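You operate a simulated robot arm through the tools that you are given. There is no shell and no other tool. Be economical: measure what you need, move in short steps, check, and stop when the job is done.

You are at the controls of a simulated two-armed robot. One attempt, no reset.

## Task
Pick up the filter basket from the shelf under the high cabinet with one hand, pass it to the other hand and put it on the middle shelf of the butyl store rack. Set down upright: filter basket.

Only the result counts: the job must be done as asked and must still hold three seconds after the hand-in. Knocking over, shifting, dropping, spilling or breaking anything else fails it.

## Robot
Two 7-joint arms with two-finger grippers on one trunk, on a base that drives. Base frame: it is fixed to the floor where the robot stands at the start and does not move with it; the origin is under the middle of the robot, x ahead of it, y to its left, z up. Units: mm, rad, N and s.
The left shoulder is at the start at [25, 219, 1280], the right one opposite. With the tool pointing down near the work surface each hand reaches from about 180 to 760 mm from the robot's upright axis, wherever it stands, measured 20 degrees to its own side. Places, roughly: middle shelf of the butyl store rack [-700, 800, 1000]. Payload 2.2 kg a hand.
The tool frame of a hand sits at the grasp point between the pads (the TCP): z along the fingers, y along the line on which they close. The tips reach 19 mm beyond it. Largest opening 116 mm; the body of the gripper starts 70 mm behind the TCP.
Orientation is told as [roll, pitch, yaw] about the base's x, y, z axes, in that order, counted from this pose: with the fingers straight down and closing along the base's y, the tool's x points along the base's -x, its y along +y and its z along -z.

## Interface
- The arms move only by the tool step_arm. It takes "left_motion", "right_motion" or both (then of equal length, played together; a hand with none holds still); each is a list of rows, each a list of 7 numbers: the turn, a rotation vector about the base's x, y, z in rad, then the shift along the base's x, y, z in mm, then the finger opening in mm, from 0 to 116. In form: [[ax, ay, az, dx, dy, dz, hand], ...]. A call has 1 to 10 rows; each row shifts and turns the commanded pose from where the row before left it. A row lasts 0.2 s, in which the tool goes at most 50 mm and 0.15 rad; a call with a longer step from one row to the next is refused whole, and so is a gripper value outside its range. A pose out of reach is approached as far as the arm can. The call stops where the force on the tool passes 40 N (or 10 N more than at its start, if that is more) or the arm is blocked; 0.2 s more then pass. The fingers move at their own pace and stop on an object; they squeeze with about 43 N. The grip force told is the motor's: it shows also when the fingers shut on nothing. Time passes only in rows, and 0.2 s behind the last, so rows that do not move let the fingers close. It gives the time, the measured TCP pose, the force on the tool (base axes), the opening and the grip force at its end, in the units of the frame above (readings bear some noise), with the torque about the TCP (base axes, N m) and any sound that the robot's microphone picked up.
- Cameras (640 x 400 px; columns grow to the right, rows downward): "scene" is now at [69.3, 85.6, 1440.6]; the picture's right is [0.95, -0.31, -0.00], its down [-0.21, -0.63, -0.75] and it looks along [0.23, 0.71, -0.67] (base axes); focal length 214 px, centre (320, 200). "left" rides on the left gripper at [69, 15, -97] in its tool frame; the picture's right is [-0.21, 0.98, 0.00], its down [-0.76, -0.17, -0.63] and it looks along [-0.62, -0.14, 0.77] (tool axes); focal length 251 px, centre (320, 200). "right" rides on the right gripper at [69, -15, -96] in its tool frame; the picture's right is [0.21, 0.98, 0.00], its down [-0.76, 0.17, -0.63] and it looks along [-0.62, 0.14, 0.77] (tool axes); focal length 251 px, centre (320, 200). There is no depth. A picture from a camera that has moved, and an enlarged one, comes with that camera's place and axes in the base frame and with its lens.
- get_image(camera): a new picture of that camera. No time passes.
- lift_body(by): slides the trunk up (or, below 0, down) by that many mm; the arms and the scene camera ride with it, the base frame stays. It gives what a move gives, with no picture.
- drive_base(legs): drives the robot by 1 to 6 legs, each [ahead, left, turn to the left] in mm, mm and rad, along the robot's own axes; the way and the turn of a leg run together, so that a leg with both is an arc; at most 1500 mm and 3.142 rad a leg. The arms and the cameras ride along, it lands a little off, and it stops where it bumps. It gives what a move gives.
- turn_head(pan, tilt): turns the head with the scene camera to pan (to the left, within 1.396 rad either way) and tilt (down, from -0.506 to 1.204), counted from straight ahead of the robot. It gives what a move gives.
- close_up(camera, box): a new picture of the part [left, top, right, bottom] of that camera's present view, enlarged. No time passes.
- job_done(): hands the job in; it is judged then, once.

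Work in short steps. Places have to be worked out from the pictures, the camera data and where the tool is seen: move nearer, look again, correct. Check each grasp and each placing, and mend what went wrong. You have 120 turns and 92 pictures in all, those below and enlarged ones among them. Open the grippers and draw the arms clear of the work before you hand the job in, unless the task says otherwise; then end with one line.

The tools are called after ">>>" as a command line: name --argument value ..., lists and objects as JSON in quotes. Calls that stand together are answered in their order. step_arm: Moves the arms, as the interface text tells. Its arguments: {"type":"object","properties":{"left_motion":{"type":"array","items":{"type":"array","items":{"type":"number"}}},"right_motion":{"type":"array","items":{"type":"array","items":{"type":"number"}}}},"required":[]} The other tools are called the same way: lift_body (by) slides the trunk up or down; drive_base (legs) drives the base; turn_head (pan, tilt) turns the head that bears the scene camera; get_image (camera) takes a picture; close_up (camera, box) takes an enlarged picture of a part of a camera's view; job_done () hands the job in.

At the start:

```text
t: 0.0
left_eef_pos: [369.6, 541.6, 1181.6]
left_ee_rot: [-0.003, 0.002, 0.0]
left_contact_force: [-0.9, -0.1, 1.2]
left_torque: [-0.01, -0.01, -0.04]
left_opening: 116.0
left_finger_force: 0.1
right_eef_pos: [465.8, 95.7, 1196.0]
right_ee_rot: [-0.001, 0.003, -0.001]
right_contact_force: [-0.5, 0.3, -0.4]
right_torque: [-0.01, -0.04, -0.01]
right_opening: 116.0
right_finger_force: 0.0
trunk travel left (down, up): [-425.0, 65.0]
robot x, y, heading: [-1.8, -1.0, -0.002]
head pan, tilt: [1.258, 0.724]
```

scene: 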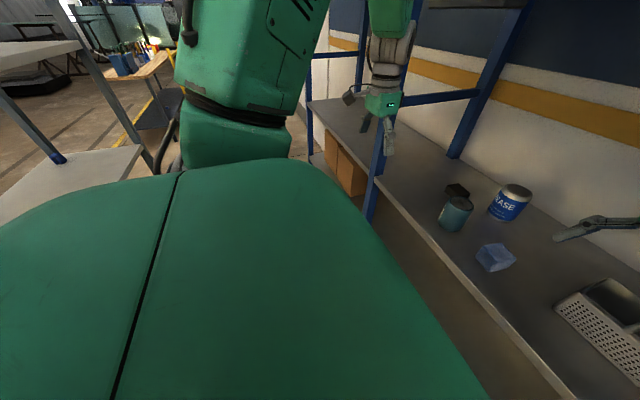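
right: 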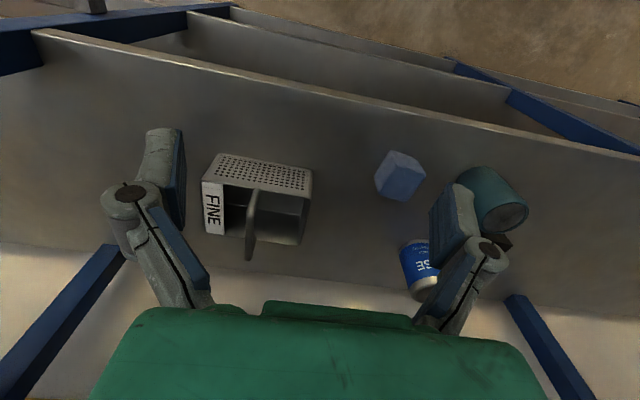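
left: 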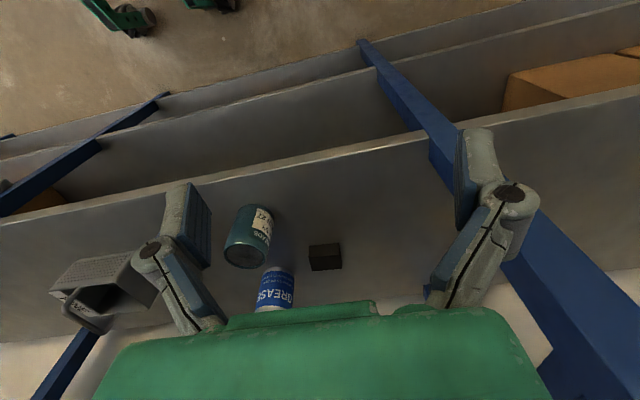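

I'll look straight ahead and down to see the basket and the shelf under the cabinet.

>>> turn_head --pan 0.2 --tilt 0.6

>>> get_image --camera "scene"

>>> close_up --camera "right" --box '[160, 100, 400, 300]'

```text
t: 1.3
left_eef_pos: [365.1, 540.5, 1183.5]
left_ee_rot: [0.001, -0.001, -0.001]
left_contact_force: [0.4, -0.1, -0.4]
left_torque: [0.02, 0.01, -0.02]
left_opening: 116.0
left_finger_force: 0.0
right_eef_pos: [462.5, 91.2, 1197.3]
right_ee_rot: [0.002, -0.002, 0.0]
right_contact_force: [0.0, 0.5, 0.4]
right_torque: [0.03, 0.03, 0.0]
right_opening: 116.2
right_finger_force: 0.0
trunk travel left (down, up): [-425.0, 65.0]
robot x, y, heading: [0.4, 0.2, 0.001]
head pan, tilt: [0.201, 0.6]
```

```text
88 pictures are left
camera scene: at [130.1, 23.3, 1451.3], right [0.2, -0.98, 0.0], down [-0.56, -0.12, -0.82], along [0.81, 0.16, -0.57], focal length 214 px, centre (320, 200)
```

scene: 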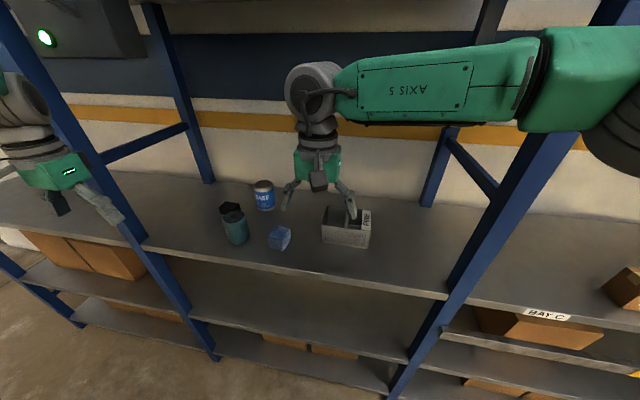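

```text
2.00 times, centred on (280, 200) of right
camera zoom: at [394.2, 76.7, 1293.5], right [-0.21, 0.98, 0.0], down [0.76, 0.17, 0.63], along [0.62, 0.14, -0.77], focal length 503 px, centre (400, 200)
```

zoom: 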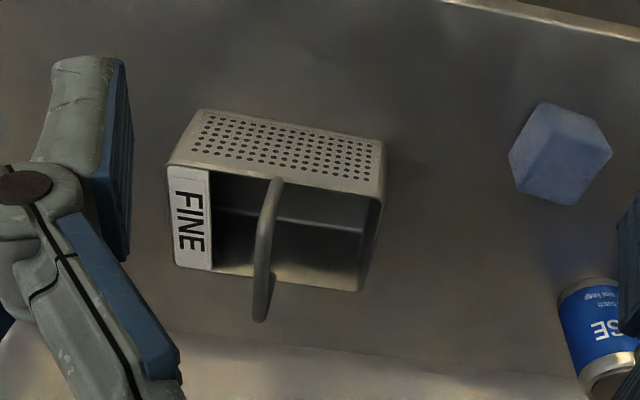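

The basket appears to be an open-topped box with a handle; I take a closer look from the other cameras to see its shape.

>>> close_up --camera "scene" --box '[270, 160, 430, 260]'

>>> close_up --camera "left" --box '[20, 220, 180, 340]'

```text
4.00 times, centred on (350, 210) of scene
camera zoom: at [130.1, 23.3, 1451.3], right [0.2, -0.98, 0.0], down [-0.56, -0.12, -0.82], along [0.81, 0.16, -0.57], focal length 858 px, centre (200, 160)
```

zoom: 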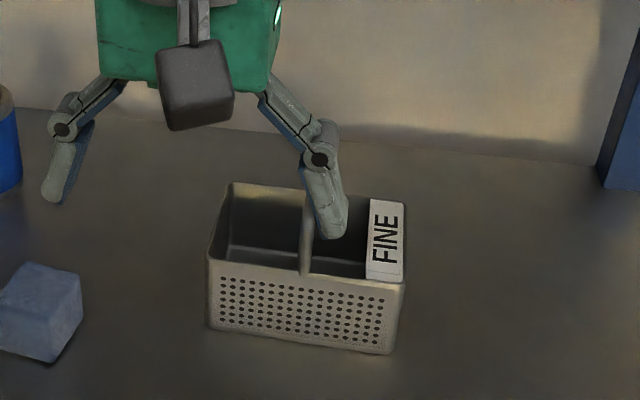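

```text
3.33 times, centred on (100, 280) of left
camera zoom: at [297.4, 555.5, 1280.9], right [0.21, 0.98, 0.0], down [0.76, -0.17, 0.63], along [0.62, -0.14, -0.77], focal length 838 px, centre (1053, -67)
```

zoom: 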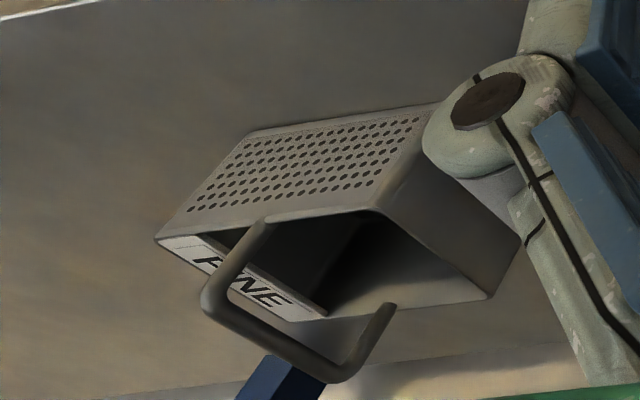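

Basket: open box, top rim z≈1020, centre ≈(665, 40), handle bar at z≈1065 running along x. Before picking I look toward the rack to plan the placement.

>>> turn_head --pan 1.396 --tilt 0.35

>>> get_image --camera "scene"

```text
t: 2.7
left_eef_pos: [365.6, 540.5, 1183.8]
left_ee_rot: [-0.001, -0.003, -0.001]
left_contact_force: [-0.5, 0.6, 0.3]
left_torque: [0.04, 0.04, 0.0]
left_opening: 116.2
left_finger_force: 0.0
right_eef_pos: [461.7, 92.6, 1197.0]
right_ee_rot: [0.001, -0.002, 0.001]
right_contact_force: [-0.6, -0.7, -0.1]
right_torque: [-0.01, 0.02, -0.01]
right_opening: 116.1
right_finger_force: 0.0
trunk travel left (down, up): [-425.0, 65.0]
robot x, y, heading: [-2.8, -0.2, 0.001]
head pan, tilt: [1.396, 0.351]
```

```text
84 pictures are left
camera scene: at [59.7, 97.4, 1474.1], right [0.98, -0.17, 0.0], down [-0.06, -0.34, -0.94], along [0.16, 0.92, -0.35], focal length 214 px, centre (320, 200)
```

scene: 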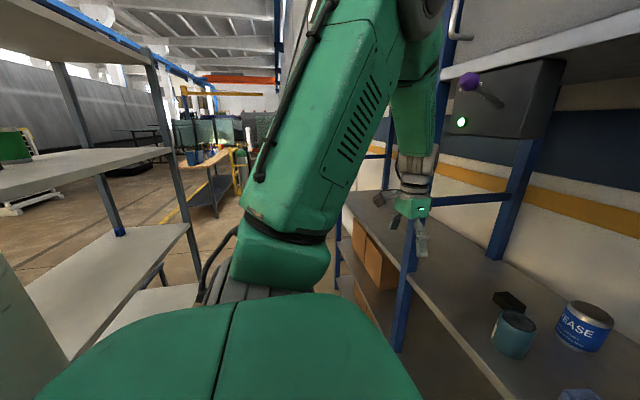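

The rack's middle shelf has about 350 mm of clearance, so the placing hand should come in pitched forward. First I bring the right hand above the near half of the handle bar, with the fingers narrowed, and look again.

>>> step_arm --right_motion '[[0, 0, 0, 45, -13, 0, 70], [0, 0, 0, 45, -13, 0, 70], [0, 0, 0, 45, -13, 0, 70], [0, 0, 0, 45, -13, 0, 70], [0, 0, 0, 0, 0, 0, 70]]'

>>> turn_head --pan 0.1 --tilt 0.6

>>> get_image --camera "scene"

>>> get_image --camera "right"

```text
t: 3.9
left_eef_pos: [366.5, 541.6, 1182.6]
left_ee_rot: [0.001, -0.001, 0.001]
left_contact_force: [0.2, -0.1, 0.2]
left_torque: [-0.02, -0.01, 0.03]
left_opening: 115.9
left_finger_force: 0.1
right_eef_pos: [637.3, 41.5, 1199.5]
right_ee_rot: [0.0, 0.0, 0.003]
right_contact_force: [-0.4, -0.2, 0.6]
right_torque: [-0.01, 0.02, 0.01]
right_opening: 69.9
right_finger_force: 0.1
right hand out of reach, approached as far as the arm can: row 4
trunk travel left (down, up): [-425.0, 65.0]
robot x, y, heading: [3.2, -1.8, -0.002]
head pan, tilt: [1.396, 0.351]
```

```text
t: 5.4
left_eef_pos: [367.1, 540.1, 1184.0]
left_ee_rot: [0.0, -0.001, 0.0]
left_contact_force: [-0.4, -0.2, 0.6]
left_torque: [-0.01, 0.01, -0.01]
left_opening: 116.1
left_finger_force: 0.0
right_eef_pos: [635.6, 38.7, 1199.2]
right_ee_rot: [0.002, -0.003, -0.001]
right_contact_force: [0.6, -0.1, -0.1]
right_torque: [0.03, 0.02, 0.02]
right_opening: 70.0
right_finger_force: 0.1
trunk travel left (down, up): [-425.0, 65.0]
robot x, y, heading: [-0.6, -0.0, -0.006]
head pan, tilt: [0.099, 0.6]
```

```text
83 pictures are left
camera scene: at [132.0, 13.4, 1451.3], right [0.1, -0.99, 0.0], down [-0.57, -0.06, -0.82], along [0.82, 0.08, -0.57], focal length 214 px, centre (320, 200)
```

scene: 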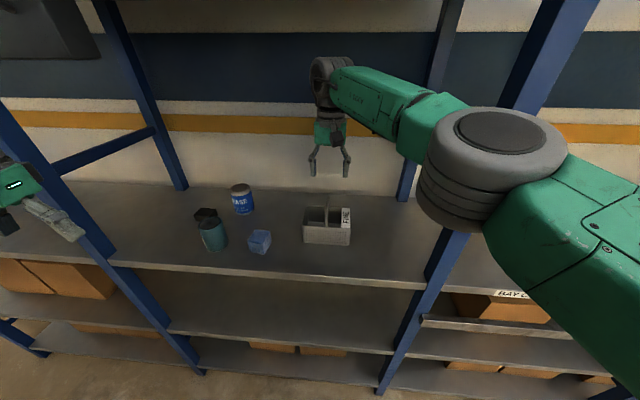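

```text
82 pictures are left
camera right: at [568.7, 22.0, 1297.0], right [-0.21, 0.98, 0.0], down [0.76, 0.17, 0.63], along [0.62, 0.14, -0.77], focal length 251 px, centre (320, 200)
```

right: 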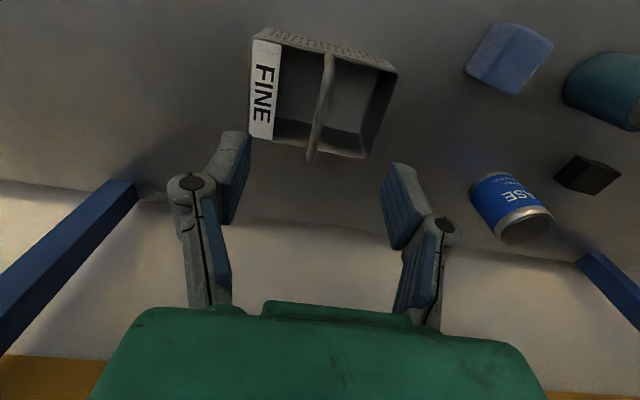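

The bar is at y≈41, x≈615–705, and the arm is at its reach limit here. I back the hand off a little and drive the base 60 mm ahead.

>>> step_arm --right_motion '[[0, 0, 0, -25, 1, 0, 70], [0, 0, 0, -25, 1, 0, 70]]'

>>> drive_base --legs '[[60, 0, 0]]'

>>> get_image --camera "right"

```text
t: 6.0
left_eef_pos: [365.8, 536.0, 1186.0]
left_ee_rot: [0.005, -0.004, 0.0]
left_contact_force: [-0.3, -0.1, -0.5]
left_torque: [0.0, 0.0, -0.03]
left_opening: 115.9
left_finger_force: 0.0
right_eef_pos: [582.3, 32.8, 1201.9]
right_ee_rot: [0.004, -0.002, -0.003]
right_contact_force: [0.3, -0.6, 0.9]
right_torque: [0.02, -0.01, 0.0]
right_opening: 70.1
right_finger_force: 0.0
trunk travel left (down, up): [-425.0, 65.0]
robot x, y, heading: [-0.0, 2.6, -0.004]
head pan, tilt: [0.099, 0.6]
```

```text
t: 7.1
left_eef_pos: [412.6, 525.5, 1195.5]
left_ee_rot: [0.016, -0.012, -0.003]
left_contact_force: [0.1, 0.8, -0.2]
left_torque: [-0.02, 0.03, -0.01]
left_opening: 116.1
left_finger_force: 0.1
right_eef_pos: [625.9, 33.3, 1207.3]
right_ee_rot: [0.009, -0.014, 0.02]
right_contact_force: [-0.9, 0.1, 0.3]
right_torque: [-0.03, -0.03, 0.0]
right_opening: 70.2
right_finger_force: 0.1
trunk travel left (down, up): [-425.0, 65.0]
robot x, y, heading: [61.0, -4.3, 0.001]
head pan, tilt: [0.099, 0.6]
stopped in leg 1: the robot was blocked; the commanded pose is now the measured one
```

```text
81 pictures are left
camera right: at [557.4, 14.8, 1303.3], right [-0.23, 0.97, 0.01], down [0.74, 0.18, 0.64], along [0.63, 0.16, -0.76], focal length 251 px, centre (320, 200)
```

right: 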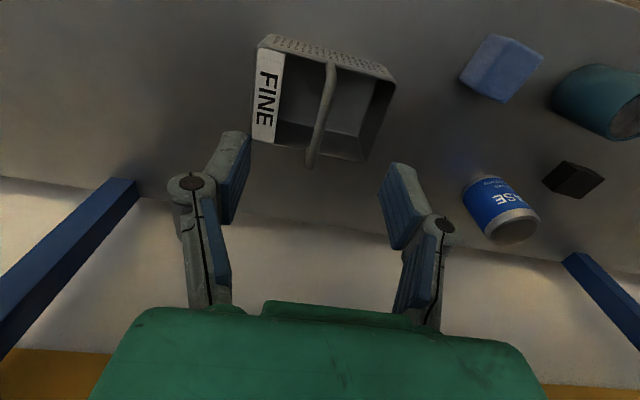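

The drive was blocked and the left arm's pose shifted slightly; I check what touches by looking left and right.

>>> turn_head --pan 0.7 --tilt 0.5

>>> get_image --camera "scene"

>>> get_image --camera "left"

>>> turn_head --pan -0.5 --tilt 0.4

>>> get_image --camera "scene"

```text
t: 8.1
left_eef_pos: [415.4, 524.3, 1195.1]
left_ee_rot: [0.016, -0.011, -0.001]
left_contact_force: [-0.1, 1.2, 0.4]
left_torque: [-0.03, 0.0, 0.01]
left_opening: 116.0
left_finger_force: 0.1
right_eef_pos: [626.0, 33.3, 1206.4]
right_ee_rot: [0.008, -0.011, 0.025]
right_contact_force: [0.1, -0.9, 0.2]
right_torque: [-0.03, 0.03, -0.04]
right_opening: 69.7
right_finger_force: 0.0
trunk travel left (down, up): [-425.0, 65.0]
robot x, y, heading: [60.9, -2.9, -0.002]
head pan, tilt: [0.7, 0.499]
```

```text
80 pictures are left
camera scene: at [164.2, 73.4, 1460.6], right [0.64, -0.76, 0.01], down [-0.36, -0.32, -0.88], along [0.67, 0.56, -0.48], focal length 214 px, centre (320, 200)
```

scene: 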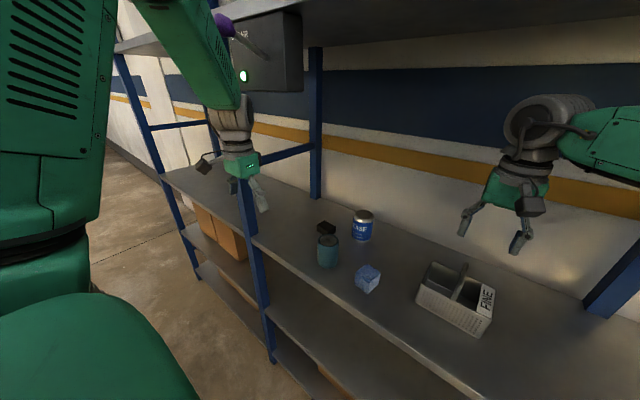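

```text
79 pictures are left
camera left: at [346.0, 537.6, 1291.1], right [0.22, 0.98, 0.02], down [0.75, -0.18, 0.64], along [0.63, -0.12, -0.77], focal length 251 px, centre (320, 200)
```

left: 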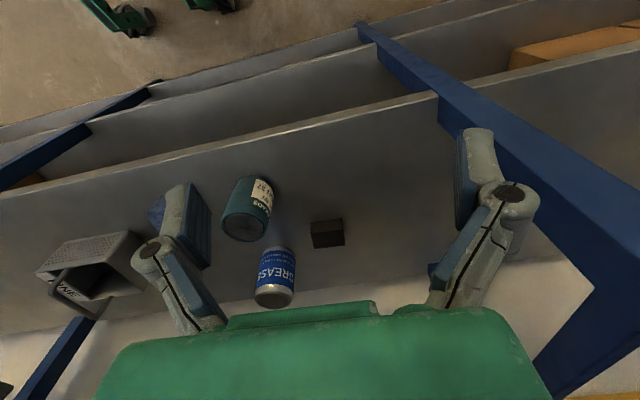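

```text
t: 9.5
left_eef_pos: [415.4, 523.3, 1194.7]
left_ee_rot: [0.015, -0.01, -0.001]
left_contact_force: [0.4, 0.7, 0.7]
left_torque: [0.01, 0.01, 0.02]
left_opening: 115.9
left_finger_force: 0.1
right_eef_pos: [626.1, 33.7, 1205.3]
right_ee_rot: [0.009, -0.01, 0.026]
right_contact_force: [0.2, -0.6, 0.6]
right_torque: [0.02, 0.0, 0.02]
right_opening: 69.8
right_finger_force: 0.0
trunk travel left (down, up): [-425.0, 65.0]
robot x, y, heading: [60.8, -4.6, 0.001]
head pan, tilt: [-0.499, 0.4]
```

```text
78 pictures are left
camera scene: at [176.1, -29.7, 1470.8], right [-0.48, -0.88, 0.01], down [-0.34, 0.18, -0.92], along [0.81, -0.44, -0.38], focal length 214 px, centre (320, 200)
```

scene: 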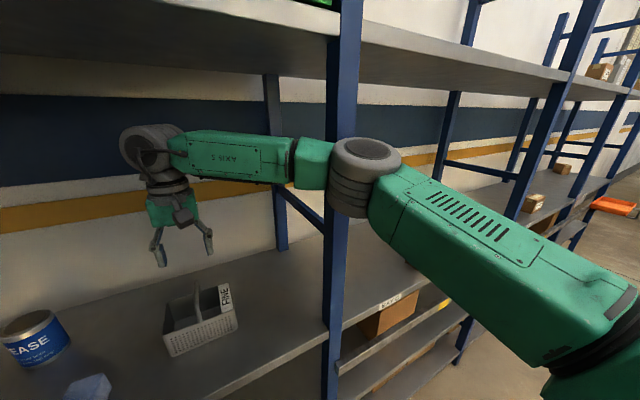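

The right elbow met the shelf's right upright, so the left hand has more room for the pick. I back off, retract the right hand, and then sidestep right.

>>> drive_base --legs '[[-80, 0, 0]]'

>>> step_arm --right_motion '[[0, 0, 0, -45, -15, 0, 70], [0, 0, 0, -45, -15, 0, 70], [0, 0, 0, -45, -15, 0, 70], [0, 0, 0, -45, -15, 0, 70], [0, 0, 0, -45, -15, 0, 70]]'

>>> drive_base --legs '[[0, -150, 0]]'

```text
t: 10.6
left_eef_pos: [345.8, 527.5, 1189.8]
left_ee_rot: [0.012, -0.002, -0.001]
left_contact_force: [0.0, 1.3, -0.8]
left_torque: [-0.01, 0.0, 0.01]
left_opening: 116.1
left_finger_force: 0.1
right_eef_pos: [555.3, 38.1, 1201.1]
right_ee_rot: [0.004, -0.004, 0.023]
right_contact_force: [-0.5, 0.8, -0.4]
right_torque: [-0.05, -0.04, -0.02]
right_opening: 69.7
right_finger_force: 0.1
trunk travel left (down, up): [-425.0, 65.0]
robot x, y, heading: [-21.2, -3.2, -0.0]
head pan, tilt: [-0.499, 0.4]
```

```text
t: 11.8
left_eef_pos: [335.1, 511.1, 1200.3]
left_ee_rot: [0.027, -0.012, -0.002]
left_contact_force: [-0.4, -0.4, 1.0]
left_torque: [0.01, 0.01, -0.04]
left_opening: 116.1
left_finger_force: 0.0
right_eef_pos: [320.6, -53.0, 1204.4]
right_ee_rot: [0.017, -0.011, 0.024]
right_contact_force: [0.1, -0.3, 0.3]
right_torque: [-0.01, -0.03, 0.01]
right_opening: 69.9
right_finger_force: 0.0
trunk travel left (down, up): [-425.0, 65.0]
robot x, y, heading: [-18.5, 1.2, 0.006]
head pan, tilt: [-0.499, 0.4]
```

```text
t: 13.2
left_eef_pos: [338.7, 424.5, 1174.5]
left_ee_rot: [-0.019, -0.009, -0.003]
left_contact_force: [-0.5, 2.6, -0.3]
left_torque: [-0.21, -0.04, 0.01]
left_opening: 116.1
left_finger_force: 0.0
right_eef_pos: [322.5, -141.0, 1205.1]
right_ee_rot: [-0.025, -0.008, 0.023]
right_contact_force: [-0.2, 2.1, -0.2]
right_torque: [-0.14, -0.04, 0.0]
right_opening: 70.1
right_finger_force: 0.0
trunk travel left (down, up): [-425.0, 65.0]
robot x, y, heading: [-19.7, -139.2, -0.002]
head pan, tilt: [-0.499, 0.4]
```

Now the base is at y≈-140. I move the left hand diagonally toward a point above the bar, with the opening narrowed.

>>> step_arm --left_motion '[[0, 0, 0, 0, 0, 15, 80], [0, 0, 0, 20, -40, 0, 80], [0, 0, 0, 20, -40, 0, 70], [0, 0, 0, 20, -40, 0, 70], [0, 0, 0, 20, -40, 0, 70], [0, 0, 0, 25, -40, 0, 70], [0, 0, 0, 25, -40, 0, 70], [0, 0, 0, 30, -38, 0, 70], [0, 0, 0, 30, -38, 0, 70], [0, 0, 0, 0, 0, 0, 70]]'

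>>> turn_head --pan 0.3 --tilt 0.5

>>> get_image --camera "scene"

>>> get_image --camera "left"

```text
t: 15.6
left_eef_pos: [523.8, 21.2, 1219.6]
left_ee_rot: [0.046, -0.017, -0.01]
left_contact_force: [0.2, -0.3, -0.3]
left_torque: [0.05, 0.05, -0.02]
left_opening: 70.0
left_finger_force: 0.1
right_eef_pos: [316.2, -228.2, 1204.8]
right_ee_rot: [0.041, -0.015, 0.018]
right_contact_force: [-0.8, 0.6, 0.1]
right_torque: [0.02, 0.06, 0.0]
right_opening: 69.8
right_finger_force: 0.2
trunk travel left (down, up): [-425.0, 65.0]
robot x, y, heading: [-15.3, -155.1, -0.003]
head pan, tilt: [-0.499, 0.4]
stopped in row 10 (left hand): the arm was blocked; the commanded pose is now the measured one
```

```text
t: 16.7
left_eef_pos: [522.6, 81.6, 1210.8]
left_ee_rot: [0.003, -0.015, -0.004]
left_contact_force: [-0.7, 2.3, 0.1]
left_torque: [-0.13, 0.0, -0.04]
left_opening: 70.0
left_finger_force: 0.0
right_eef_pos: [315.1, -167.2, 1207.2]
right_ee_rot: [-0.001, -0.019, 0.023]
right_contact_force: [-0.8, 1.1, 0.6]
right_torque: [-0.06, -0.04, 0.02]
right_opening: 70.1
right_finger_force: 0.0
trunk travel left (down, up): [-425.0, 65.0]
robot x, y, heading: [-18.9, -138.4, -0.006]
head pan, tilt: [0.3, 0.499]
```

```text
77 pictures are left
camera scene: at [113.3, -87.4, 1459.7], right [0.29, -0.96, 0.02], down [-0.46, -0.16, -0.87], along [0.84, 0.25, -0.49], focal length 214 px, centre (320, 200)
```

scene: 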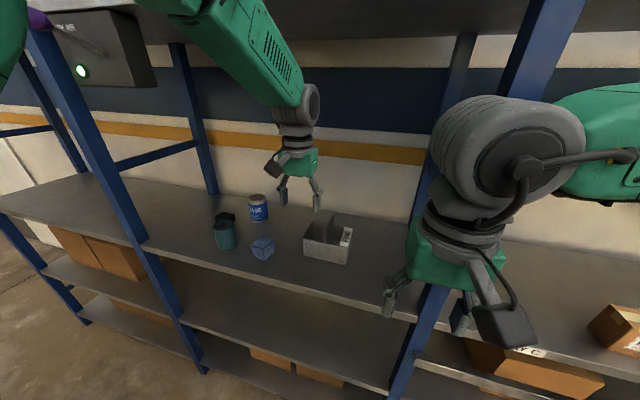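

```text
76 pictures are left
camera left: at [452.8, 97.3, 1307.5], right [0.22, 0.98, 0.01], down [0.75, -0.17, 0.64], along [0.63, -0.14, -0.76], focal length 251 px, centre (320, 200)
```

left: 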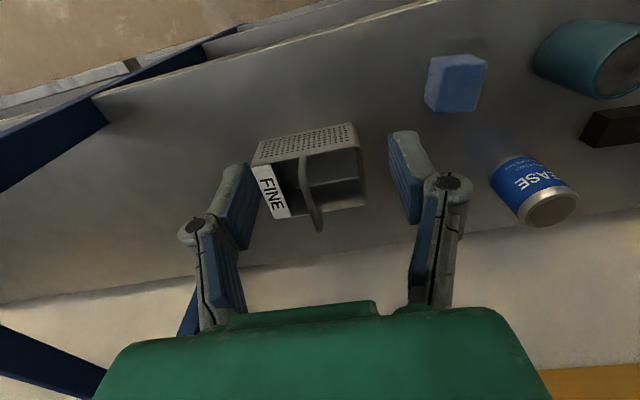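

The whole robot sways when the arm moves fast sideways, and the left elbow looks close to the overhead shelf. I lower the trunk by 110 mm to free the elbow and let it settle.

>>> lift_body --by -110

>>> step_arm --left_motion '[[0, 0, 0, 0, 0, 0, 70], [0, 0, 0, 0, 0, 0, 70], [0, 0, 0, 0, 0, 0, 70], [0, 0, 0, 0, 0, 0, 70], [0, 0, 0, 0, 0, 0, 70]]'

>>> turn_head --pan 0.3 --tilt 0.2

>>> get_image --camera "scene"

>>> get_image --camera "left"

```text
t: 18.1
left_eef_pos: [523.6, -7.6, 1113.6]
left_ee_rot: [0.067, -0.022, -0.016]
left_contact_force: [0.2, -3.0, 0.0]
left_torque: [0.18, 0.0, 0.04]
left_opening: 70.1
left_finger_force: 0.1
right_eef_pos: [315.1, -254.8, 1094.8]
right_ee_rot: [0.059, -0.017, 0.014]
right_contact_force: [-0.3, -1.7, 0.5]
right_torque: [0.14, 0.01, 0.01]
right_opening: 70.0
right_finger_force: 0.0
trunk travel left (down, up): [-315.0, 175.0]
robot x, y, heading: [-21.6, -157.8, 0.0]
head pan, tilt: [0.3, 0.499]
```

```text
t: 19.5
left_eef_pos: [519.7, 98.3, 1100.8]
left_ee_rot: [-0.014, -0.019, 0.003]
left_contact_force: [-0.1, 2.7, -0.3]
left_torque: [-0.2, -0.01, 0.01]
left_opening: 69.5
left_finger_force: 0.1
right_eef_pos: [310.4, -152.2, 1100.0]
right_ee_rot: [-0.016, -0.02, 0.026]
right_contact_force: [-1.7, 1.6, 0.2]
right_torque: [-0.07, -0.07, 0.02]
right_opening: 70.0
right_finger_force: 0.1
trunk travel left (down, up): [-315.0, 175.0]
robot x, y, heading: [-15.2, -136.4, -0.004]
head pan, tilt: [0.3, 0.499]
stopped in row 5 (left hand): the arm was blocked; the commanded pose is now the measured one
```

```text
t: 20.3
left_eef_pos: [519.9, 106.3, 1100.0]
left_ee_rot: [-0.016, -0.02, 0.001]
left_contact_force: [-0.9, 1.0, 0.0]
left_torque: [-0.11, 0.01, 0.02]
left_opening: 70.1
left_finger_force: 0.0
right_eef_pos: [310.7, -144.2, 1100.3]
right_ee_rot: [-0.019, -0.021, 0.025]
right_contact_force: [-1.0, 1.8, -0.6]
right_torque: [-0.15, 0.02, -0.02]
right_opening: 69.8
right_finger_force: 0.0
trunk travel left (down, up): [-315.0, 175.0]
robot x, y, heading: [-17.9, -128.6, -0.002]
head pan, tilt: [0.3, 0.201]
```

```text
75 pictures are left
camera scene: at [115.1, -63.7, 1376.5], right [0.29, -0.96, 0.03], down [-0.2, -0.09, -0.98], along [0.94, 0.28, -0.21], focal length 214 px, centre (320, 200)
```

scene: 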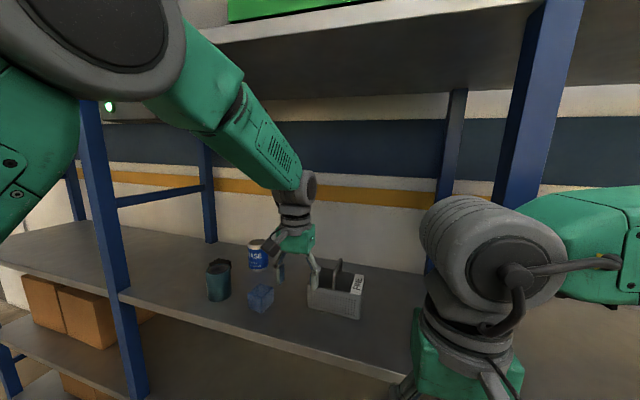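

```text
74 pictures are left
camera left: at [448.9, 123.2, 1195.6], right [0.21, 0.98, -0.01], down [0.74, -0.16, 0.65], along [0.63, -0.15, -0.76], focal length 251 px, centre (320, 200)
```

left: 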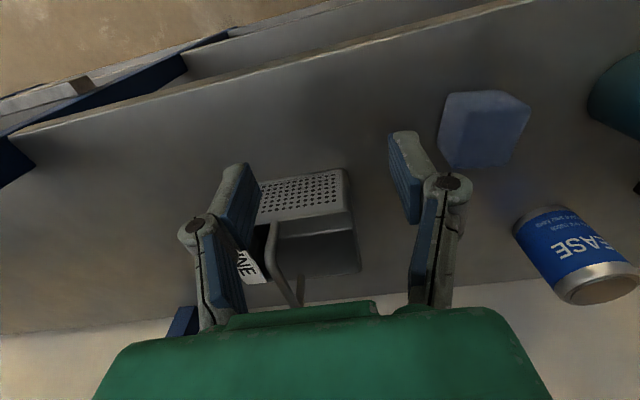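

The robot is rocking sideways; I wait to see it damp out.

>>> step_arm --left_motion '[[0, 0, 0, 0, 0, 0, 70], [0, 0, 0, 0, 0, 0, 70], [0, 0, 0, 0, 0, 0, 70]]'

>>> step_arm --left_motion '[[0, 0, 0, 0, 0, 0, 70], [0, 0, 0, 0, 0, 0, 70], [0, 0, 0, 0, 0, 0, 70]]'

>>> step_arm --left_motion '[[0, 0, 0, 0, 0, 0, 70], [0, 0, 0, 0, 0, 0, 70], [0, 0, 0, 0, 0, 0, 70]]'

>>> step_arm --left_motion '[[0, 0, 0, 0, 0, 0, 70], [0, 0, 0, 0, 0, 0, 70], [0, 0, 0, 0, 0, 0, 70]]'

```text
t: 21.3
left_eef_pos: [514.7, 98.8, 1104.4]
left_ee_rot: [-0.008, -0.024, 0.006]
left_contact_force: [0.3, 0.7, 0.0]
left_torque: [-0.04, -0.02, 0.02]
left_opening: 69.7
left_finger_force: 0.1
right_eef_pos: [305.4, -152.3, 1099.9]
right_ee_rot: [-0.01, -0.027, 0.028]
right_contact_force: [-0.7, 1.0, 0.6]
right_torque: [-0.02, -0.03, 0.0]
right_opening: 69.8
right_finger_force: 0.1
trunk travel left (down, up): [-315.0, 175.0]
robot x, y, heading: [-16.1, -131.2, -0.003]
head pan, tilt: [0.3, 0.201]
stopped in row 3 (left hand): the arm was blocked; the commanded pose is now the measured one
```

```text
t: 22.3
left_eef_pos: [512.0, 67.2, 1113.6]
left_ee_rot: [0.023, -0.027, 0.004]
left_contact_force: [-0.4, -1.0, 0.4]
left_torque: [0.11, 0.01, 0.01]
left_opening: 69.9
left_finger_force: 0.0
right_eef_pos: [303.6, -182.6, 1099.5]
right_ee_rot: [0.022, -0.029, 0.026]
right_contact_force: [0.6, -1.5, 0.1]
right_torque: [0.06, -0.01, -0.02]
right_opening: 70.0
right_finger_force: 0.0
trunk travel left (down, up): [-315.0, 175.0]
robot x, y, heading: [-16.5, -128.9, 0.003]
head pan, tilt: [0.3, 0.201]
stopped in row 3 (left hand): the arm was blocked; the commanded pose is now the measured one
```

```text
t: 23.1
left_eef_pos: [513.2, 78.7, 1110.7]
left_ee_rot: [0.014, -0.026, 0.005]
left_contact_force: [0.5, 0.2, -0.4]
left_torque: [-0.01, 0.0, -0.01]
left_opening: 69.6
left_finger_force: 0.0
right_eef_pos: [304.5, -171.6, 1101.0]
right_ee_rot: [0.012, -0.031, 0.029]
right_contact_force: [-0.1, 0.1, -0.4]
right_torque: [0.04, 0.0, 0.0]
right_opening: 70.1
right_finger_force: 0.1
trunk travel left (down, up): [-315.0, 175.0]
robot x, y, heading: [-18.7, -127.4, -0.001]
head pan, tilt: [0.3, 0.201]
```

```text
t: 23.9
left_eef_pos: [513.0, 93.1, 1108.5]
left_ee_rot: [0.003, -0.026, 0.009]
left_contact_force: [-0.4, 0.8, 0.0]
left_torque: [-0.05, 0.01, -0.02]
left_opening: 69.7
left_finger_force: 0.0
right_eef_pos: [303.8, -156.8, 1101.6]
right_ee_rot: [0.001, -0.027, 0.028]
right_contact_force: [-0.1, 0.3, 0.7]
right_torque: [-0.01, -0.02, -0.02]
right_opening: 70.0
right_finger_force: 0.1
trunk travel left (down, up): [-315.0, 175.0]
robot x, y, heading: [-19.1, -123.4, -0.003]
head pan, tilt: [0.3, 0.201]
```

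Still slowly rocking. I look right and down to see whether the right arm or base is touching something.

>>> turn_head --pan -1.0 --tilt 0.5

>>> get_image --camera "scene"

>>> turn_head --pan 1.0 --tilt 0.3

>>> get_image --camera "scene"

```text
t: 25.4
left_eef_pos: [513.0, 111.1, 1106.8]
left_ee_rot: [-0.009, -0.021, 0.009]
left_contact_force: [0.5, 1.1, 0.5]
left_torque: [-0.09, -0.02, 0.0]
left_opening: 70.0
left_finger_force: 0.1
right_eef_pos: [304.6, -140.8, 1100.7]
right_ee_rot: [-0.01, -0.03, 0.032]
right_contact_force: [0.8, 1.2, -0.1]
right_torque: [-0.04, -0.02, -0.05]
right_opening: 70.1
right_finger_force: 0.1
trunk travel left (down, up): [-315.0, 175.0]
robot x, y, heading: [-18.9, -119.8, 0.0]
head pan, tilt: [-1.0, 0.499]
```

```text
73 pictures are left
camera scene: at [75.4, -183.7, 1351.2], right [-0.84, -0.54, 0.01], down [-0.26, 0.39, -0.88], along [0.47, -0.74, -0.47], focal length 214 px, centre (320, 200)
```

scene: 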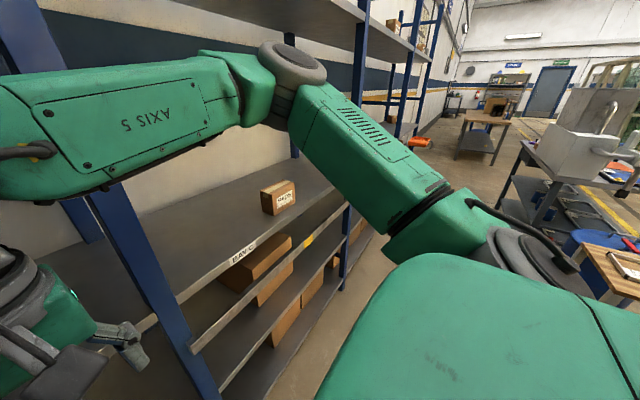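

```text
t: 27.3
left_eef_pos: [513.5, 111.1, 1104.3]
left_ee_rot: [-0.012, -0.024, 0.013]
left_contact_force: [0.3, 1.2, 0.1]
left_torque: [-0.13, -0.02, 0.01]
left_opening: 70.1
left_finger_force: 0.1
right_eef_pos: [303.5, -140.1, 1100.9]
right_ee_rot: [-0.011, -0.027, 0.03]
right_contact_force: [-0.3, 0.2, 0.2]
right_torque: [-0.08, -0.04, 0.02]
right_opening: 70.4
right_finger_force: 0.1
trunk travel left (down, up): [-315.0, 175.0]
robot x, y, heading: [-15.7, -125.6, 0.002]
head pan, tilt: [1.0, 0.3]
```

```text
72 pictures are left
camera scene: at [76.4, -6.2, 1366.1], right [0.84, -0.54, 0.01], down [-0.16, -0.28, -0.95], along [0.51, 0.8, -0.32], focal length 214 px, centre (320, 200)
```

scene: 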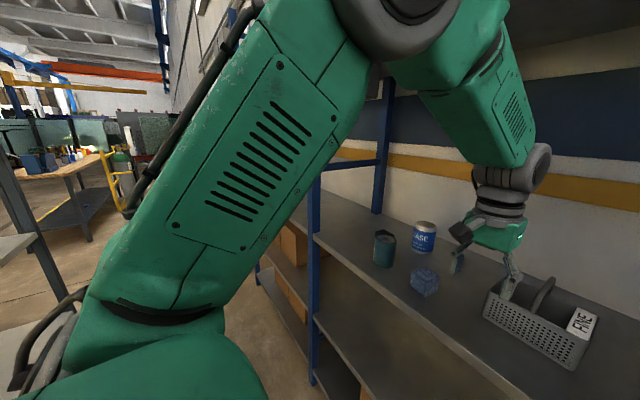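

It has settled now (left TCP ≈ (513,111,1104)). I move gently toward above the near part of the bar.

>>> step_arm --left_motion '[[0, 0, 0, 14, -7, 5, 70], [0, 0, 0, 14, -7, 5, 70], [0, 0, 0, 14, -7, 5, 70], [0, 0, 0, 14, -7, 5, 70], [0, 0, 0, 14, -7, 5, 70], [0, 0, 0, 14, -7, 5, 70], [0, 0, 0, 14, -7, 0, 70], [0, 0, 0, 14, -7, 0, 70], [0, 0, 0, 10, -7, 0, 70], [0, 0, 0, 5, -7, 0, 70]]'

>>> turn_head --pan 0.4 --tilt 0.5

>>> get_image --camera "scene"

>>> get_image --camera "left"

```text
t: 29.5
left_eef_pos: [640.4, -9.6, 1141.8]
left_ee_rot: [0.024, -0.025, 0.002]
left_contact_force: [0.1, -0.7, -0.5]
left_torque: [0.11, -0.01, 0.0]
left_opening: 70.1
left_finger_force: 0.0
right_eef_pos: [303.6, -187.7, 1100.3]
right_ee_rot: [0.023, -0.029, 0.025]
right_contact_force: [-0.2, 0.2, 1.0]
right_torque: [0.02, 0.02, 0.02]
right_opening: 69.9
right_finger_force: 0.0
trunk travel left (down, up): [-315.0, 175.0]
robot x, y, heading: [-21.6, -127.1, -0.001]
head pan, tilt: [1.0, 0.3]
```

```text
t: 30.5
left_eef_pos: [640.4, 29.4, 1139.0]
left_ee_rot: [-0.002, -0.023, 0.008]
left_contact_force: [0.1, -0.2, -0.1]
left_torque: [-0.05, -0.01, 0.0]
left_opening: 70.1
left_finger_force: 0.1
right_eef_pos: [304.5, -153.0, 1100.2]
right_ee_rot: [-0.001, -0.029, 0.028]
right_contact_force: [-0.3, 1.3, 0.0]
right_torque: [-0.05, -0.03, -0.03]
right_opening: 70.2
right_finger_force: 0.1
trunk travel left (down, up): [-315.0, 175.0]
robot x, y, heading: [-17.9, -120.9, 0.003]
head pan, tilt: [0.4, 0.499]
```

```text
71 pictures are left
camera scene: at [111.1, -92.4, 1350.5], right [0.39, -0.92, -0.01], down [-0.44, -0.18, -0.88], along [0.81, 0.34, -0.48], focal length 214 px, centre (320, 200)
```

scene: 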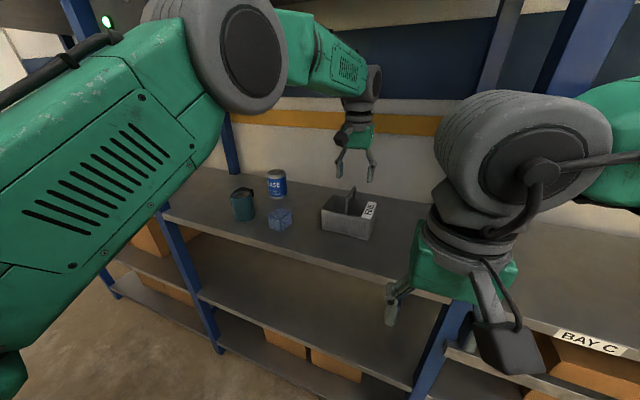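

```text
70 pictures are left
camera left: at [569.6, 44.8, 1234.3], right [0.21, 0.98, 0.0], down [0.74, -0.16, 0.65], along [0.64, -0.13, -0.76], focal length 251 px, centre (320, 200)
```

left: 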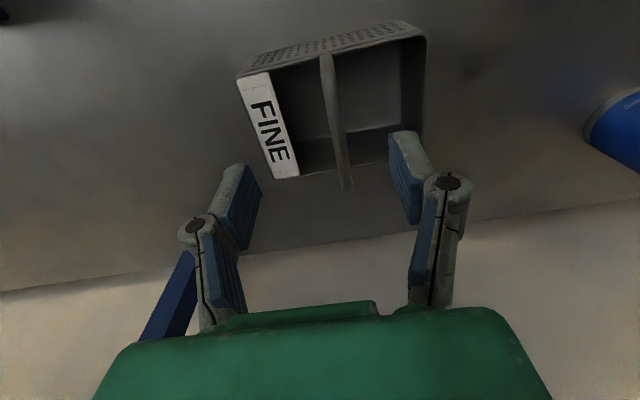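

Rocking again; I wait for it to settle before descending.

>>> step_arm --left_motion '[[0, 0, 0, 0, 0, 0, 100], [0, 0, 0, 0, 0, 0, 100], [0, 0, 0, 0, 0, 0, 100], [0, 0, 0, 0, 0, 0, 100], [0, 0, 0, 0, 0, 0, 100], [0, 0, 0, 0, 0, 0, 100], [0, 0, 0, 0, 0, 0, 100], [0, 0, 0, 0, 0, 0, 100], [0, 0, 0, 0, 0, 0, 100], [0, 0, 0, 0, 0, 0, 100]]'

>>> step_arm --left_motion '[[0, 0, 0, 0, 0, 0, 100], [0, 0, 0, 0, 0, 0, 100], [0, 0, 0, 0, 0, 0, 100], [0, 0, 0, 0, 0, 0, 100]]'

>>> step_arm --left_motion '[[0, 0, 0, 0, 0, 0, 100], [0, 0, 0, 0, 0, 0, 100], [0, 0, 0, 0, 0, 0, 100], [0, 0, 0, 0, 0, 0, 100]]'

>>> get_image --camera "left"

```text
t: 32.9
left_eef_pos: [635.2, -45.2, 1146.3]
left_ee_rot: [0.05, -0.031, -0.004]
left_contact_force: [-0.6, -1.5, -0.8]
left_torque: [0.16, -0.02, 0.02]
left_opening: 100.0
left_finger_force: 0.1
right_eef_pos: [298.9, -221.0, 1100.9]
right_ee_rot: [0.047, -0.035, 0.021]
right_contact_force: [0.2, -2.4, 0.0]
right_torque: [0.09, 0.09, 0.01]
right_opening: 69.9
right_finger_force: 0.1
trunk travel left (down, up): [-315.0, 175.0]
robot x, y, heading: [-20.3, -138.3, -0.007]
head pan, tilt: [0.4, 0.499]
stopped in row 10 (left hand): the arm was blocked; the commanded pose is now the measured one
```

```text
t: 33.9
left_eef_pos: [636.6, -17.1, 1145.5]
left_ee_rot: [0.029, -0.029, -0.001]
left_contact_force: [0.4, 0.4, 0.5]
left_torque: [0.0, -0.01, 0.01]
left_opening: 100.1
left_finger_force: 0.0
right_eef_pos: [300.0, -193.3, 1100.3]
right_ee_rot: [0.029, -0.031, 0.025]
right_contact_force: [0.3, -0.9, 0.3]
right_torque: [0.04, 0.01, 0.0]
right_opening: 69.6
right_finger_force: 0.1
trunk travel left (down, up): [-315.0, 175.0]
robot x, y, heading: [-15.7, -133.1, -0.005]
head pan, tilt: [0.4, 0.499]
```

```text
t: 35.1
left_eef_pos: [632.1, 42.0, 1144.3]
left_ee_rot: [-0.011, -0.031, 0.011]
left_contact_force: [-0.5, 1.7, 0.0]
left_torque: [-0.14, 0.0, 0.01]
left_opening: 100.1
left_finger_force: 0.0
right_eef_pos: [293.1, -138.8, 1104.5]
right_ee_rot: [-0.014, -0.038, 0.036]
right_contact_force: [-1.4, 1.1, 0.9]
right_torque: [-0.07, -0.11, 0.0]
right_opening: 69.9
right_finger_force: 0.1
trunk travel left (down, up): [-315.0, 175.0]
robot x, y, heading: [-15.1, -119.0, 0.003]
head pan, tilt: [0.4, 0.499]
stopped in row 4 (left hand): the arm was blocked; the commanded pose is now the measured one
```

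```text
69 pictures are left
camera left: at [559.1, 57.8, 1238.2], right [0.2, 0.98, 0.0], down [0.74, -0.15, 0.66], along [0.64, -0.14, -0.75], focal length 251 px, centre (320, 200)
```

left: 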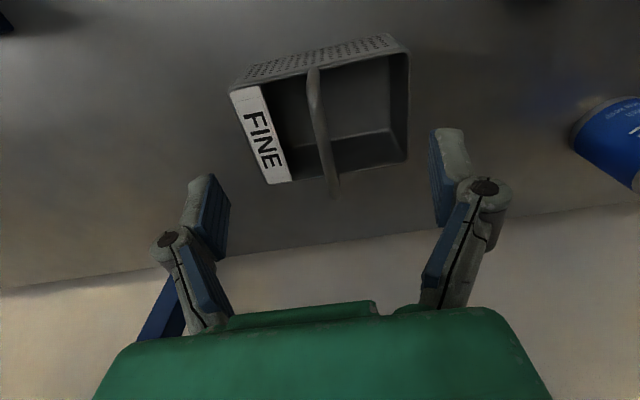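

The rocking persists even without motion, so something may be wrong around the base. I look down at both sides.

>>> turn_head --pan -1.396 --tilt 0.9

>>> get_image --camera "scene"

>>> turn_head --pan 0.0 --tilt 1.2

>>> get_image --camera "scene"

>>> turn_head --pan 0.0 --tilt -0.3

>>> get_image --camera "scene"

```text
t: 36.9
left_eef_pos: [632.7, 31.0, 1143.3]
left_ee_rot: [0.0, -0.032, 0.009]
left_contact_force: [0.4, 0.0, 0.1]
left_torque: [-0.05, -0.02, 0.02]
left_opening: 100.1
left_finger_force: 0.1
right_eef_pos: [295.7, -149.4, 1103.9]
right_ee_rot: [-0.004, -0.036, 0.032]
right_contact_force: [0.1, -0.5, 0.1]
right_torque: [-0.05, -0.01, -0.02]
right_opening: 69.9
right_finger_force: 0.2
trunk travel left (down, up): [-315.0, 175.0]
robot x, y, heading: [-16.7, -122.9, 0.004]
head pan, tilt: [-1.396, 0.901]
```

```text
68 pictures are left
camera scene: at [39.8, -167.3, 1318.2], right [-0.98, -0.17, 0.01], down [-0.14, 0.76, -0.64], along [0.1, -0.63, -0.77], focal length 214 px, centre (320, 200)
```

scene: 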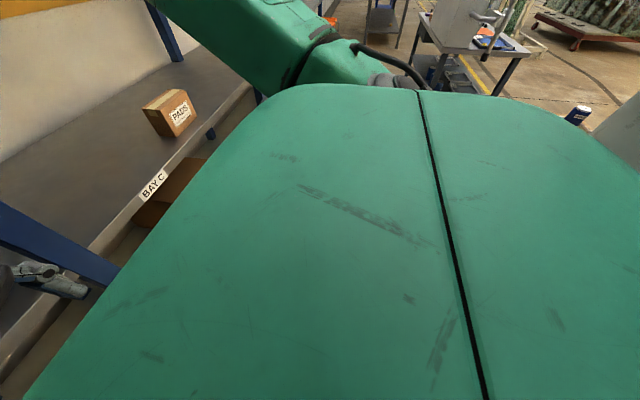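

```text
t: 38.4
left_eef_pos: [632.6, 48.6, 1142.8]
left_ee_rot: [-0.01, -0.034, 0.014]
left_contact_force: [0.1, 1.7, 1.3]
left_torque: [-0.13, -0.01, 0.01]
left_opening: 100.0
left_finger_force: 0.1
right_eef_pos: [295.0, -135.2, 1104.5]
right_ee_rot: [-0.014, -0.036, 0.035]
right_contact_force: [-1.2, 1.1, 0.4]
right_torque: [-0.1, -0.11, 0.02]
right_opening: 69.9
right_finger_force: 0.1
trunk travel left (down, up): [-315.0, 175.0]
robot x, y, heading: [-14.3, -115.2, 0.003]
head pan, tilt: [0.0, 1.201]
```

```text
67 pictures are left
camera scene: at [82.5, -96.7, 1296.6], right [0.0, -1.0, 0.02], down [-0.93, -0.01, -0.36], along [0.36, -0.02, -0.93], focal length 214 px, centre (320, 200)
```

scene: 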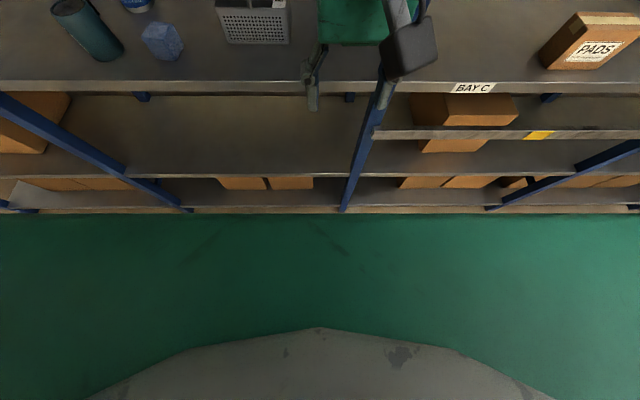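

```text
t: 40.0
left_eef_pos: [633.0, 21.6, 1144.5]
left_ee_rot: [0.005, -0.031, 0.009]
left_contact_force: [0.0, 0.8, 0.1]
left_torque: [-0.03, 0.03, 0.01]
left_opening: 99.9
left_finger_force: 0.1
right_eef_pos: [295.7, -159.4, 1103.9]
right_ee_rot: [0.004, -0.034, 0.032]
right_contact_force: [0.1, 0.6, 0.6]
right_torque: [0.0, 0.01, 0.01]
right_opening: 69.9
right_finger_force: 0.1
trunk travel left (down, up): [-315.0, 175.0]
robot x, y, heading: [-13.7, -124.5, -0.002]
head pan, tilt: [0.0, -0.3]
```

```text
66 pictures are left
camera scene: at [106.1, -135.1, 1421.8], right [0.0, -1.0, -0.01], down [0.29, 0.01, -0.96], along [0.96, 0.0, 0.29], focal length 214 px, centre (320, 200)
```

scene: 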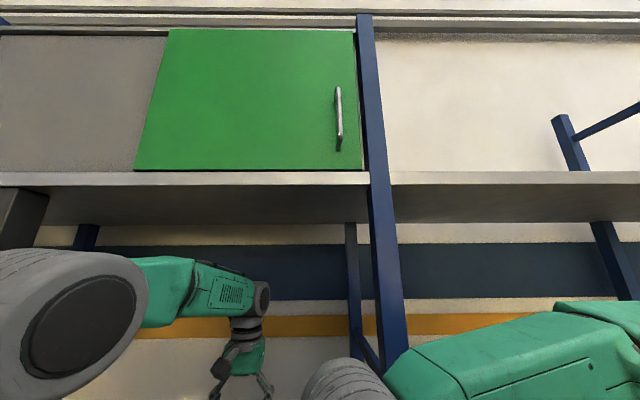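

The body rocks a bit but the hands stay free. I'll descend using the trunk (it excites no sideways arm control), first 30 mm, and read the sway.

>>> lift_body --by -30

>>> lift_body --by -5

>>> lift_body --by -2

>>> lift_body --by -1

>>> lift_body --by -1

>>> get_image --camera "left"

```text
t: 40.8
left_eef_pos: [632.7, -11.3, 1117.5]
left_ee_rot: [0.026, -0.035, 0.004]
left_contact_force: [-0.1, -1.4, -0.2]
left_torque: [0.15, 0.0, 0.02]
left_opening: 99.9
left_finger_force: 0.1
right_eef_pos: [295.4, -187.5, 1072.8]
right_ee_rot: [0.024, -0.036, 0.025]
right_contact_force: [-0.9, 0.3, 0.6]
right_torque: [0.03, 0.06, -0.03]
right_opening: 69.5
right_finger_force: 0.1
trunk travel left (down, up): [-285.0, 205.0]
robot x, y, heading: [-17.7, -124.9, -0.005]
head pan, tilt: [0.0, -0.3]
```

```text
t: 41.3
left_eef_pos: [631.5, 2.3, 1110.9]
left_ee_rot: [0.017, -0.034, 0.006]
left_contact_force: [-0.2, -0.6, 0.1]
left_torque: [0.05, -0.01, -0.02]
left_opening: 100.1
left_finger_force: 0.0
right_eef_pos: [294.4, -177.3, 1068.2]
right_ee_rot: [0.016, -0.036, 0.029]
right_contact_force: [0.4, -0.7, 0.8]
right_torque: [0.01, -0.01, 0.0]
right_opening: 69.9
right_finger_force: 0.0
trunk travel left (down, up): [-280.0, 210.0]
robot x, y, heading: [-16.9, -130.0, -0.002]
head pan, tilt: [0.0, -0.3]
```

```text
t: 41.8
left_eef_pos: [632.5, 46.1, 1106.5]
left_ee_rot: [-0.011, -0.031, 0.014]
left_contact_force: [-1.1, 2.0, 0.3]
left_torque: [-0.18, -0.01, 0.0]
left_opening: 100.2
left_finger_force: 0.1
right_eef_pos: [294.6, -136.4, 1066.7]
right_ee_rot: [-0.013, -0.037, 0.033]
right_contact_force: [-0.6, 0.1, 0.8]
right_torque: [-0.07, -0.04, -0.02]
right_opening: 69.9
right_finger_force: 0.0
trunk travel left (down, up): [-278.0, 212.0]
robot x, y, heading: [-19.2, -118.9, -0.003]
head pan, tilt: [0.0, -0.3]
```

```text
t: 42.4
left_eef_pos: [632.0, -29.1, 1110.5]
left_ee_rot: [0.039, -0.034, 0.0]
left_contact_force: [0.2, -1.3, -0.5]
left_torque: [0.15, -0.01, 0.02]
left_opening: 100.3
left_finger_force: 0.1
right_eef_pos: [295.2, -204.7, 1064.7]
right_ee_rot: [0.035, -0.038, 0.026]
right_contact_force: [0.5, -1.1, 0.7]
right_torque: [0.05, 0.02, 0.05]
right_opening: 70.0
right_finger_force: 0.0
trunk travel left (down, up): [-277.0, 213.0]
robot x, y, heading: [-18.2, -133.7, -0.006]
head pan, tilt: [0.0, -0.3]
```

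```text
t: 42.9
left_eef_pos: [632.7, 47.5, 1103.6]
left_ee_rot: [-0.015, -0.031, 0.014]
left_contact_force: [0.0, 2.1, 1.1]
left_torque: [-0.2, 0.0, -0.03]
left_opening: 100.3
left_finger_force: 0.1
right_eef_pos: [296.8, -135.2, 1064.6]
right_ee_rot: [-0.016, -0.037, 0.037]
right_contact_force: [-0.3, 1.1, -0.3]
right_torque: [-0.09, -0.04, 0.0]
right_opening: 70.0
right_finger_force: 0.0
trunk travel left (down, up): [-276.0, 214.0]
robot x, y, heading: [-17.9, -119.3, -0.001]
head pan, tilt: [0.0, -0.3]
```

```text
65 pictures are left
camera left: at [560.1, 62.9, 1197.6], right [0.2, 0.98, -0.01], down [0.74, -0.15, 0.66], along [0.64, -0.14, -0.75], focal length 251 px, centre (320, 200)
```

left: 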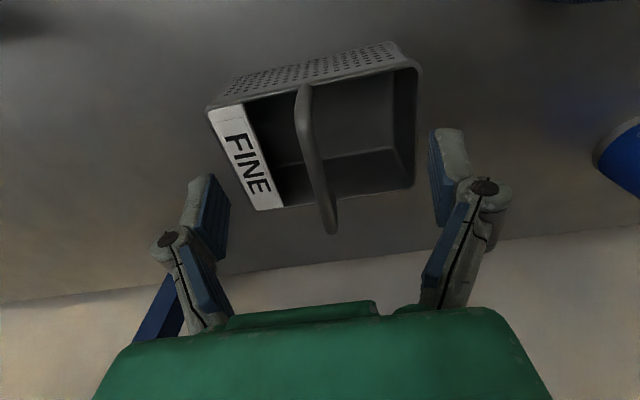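

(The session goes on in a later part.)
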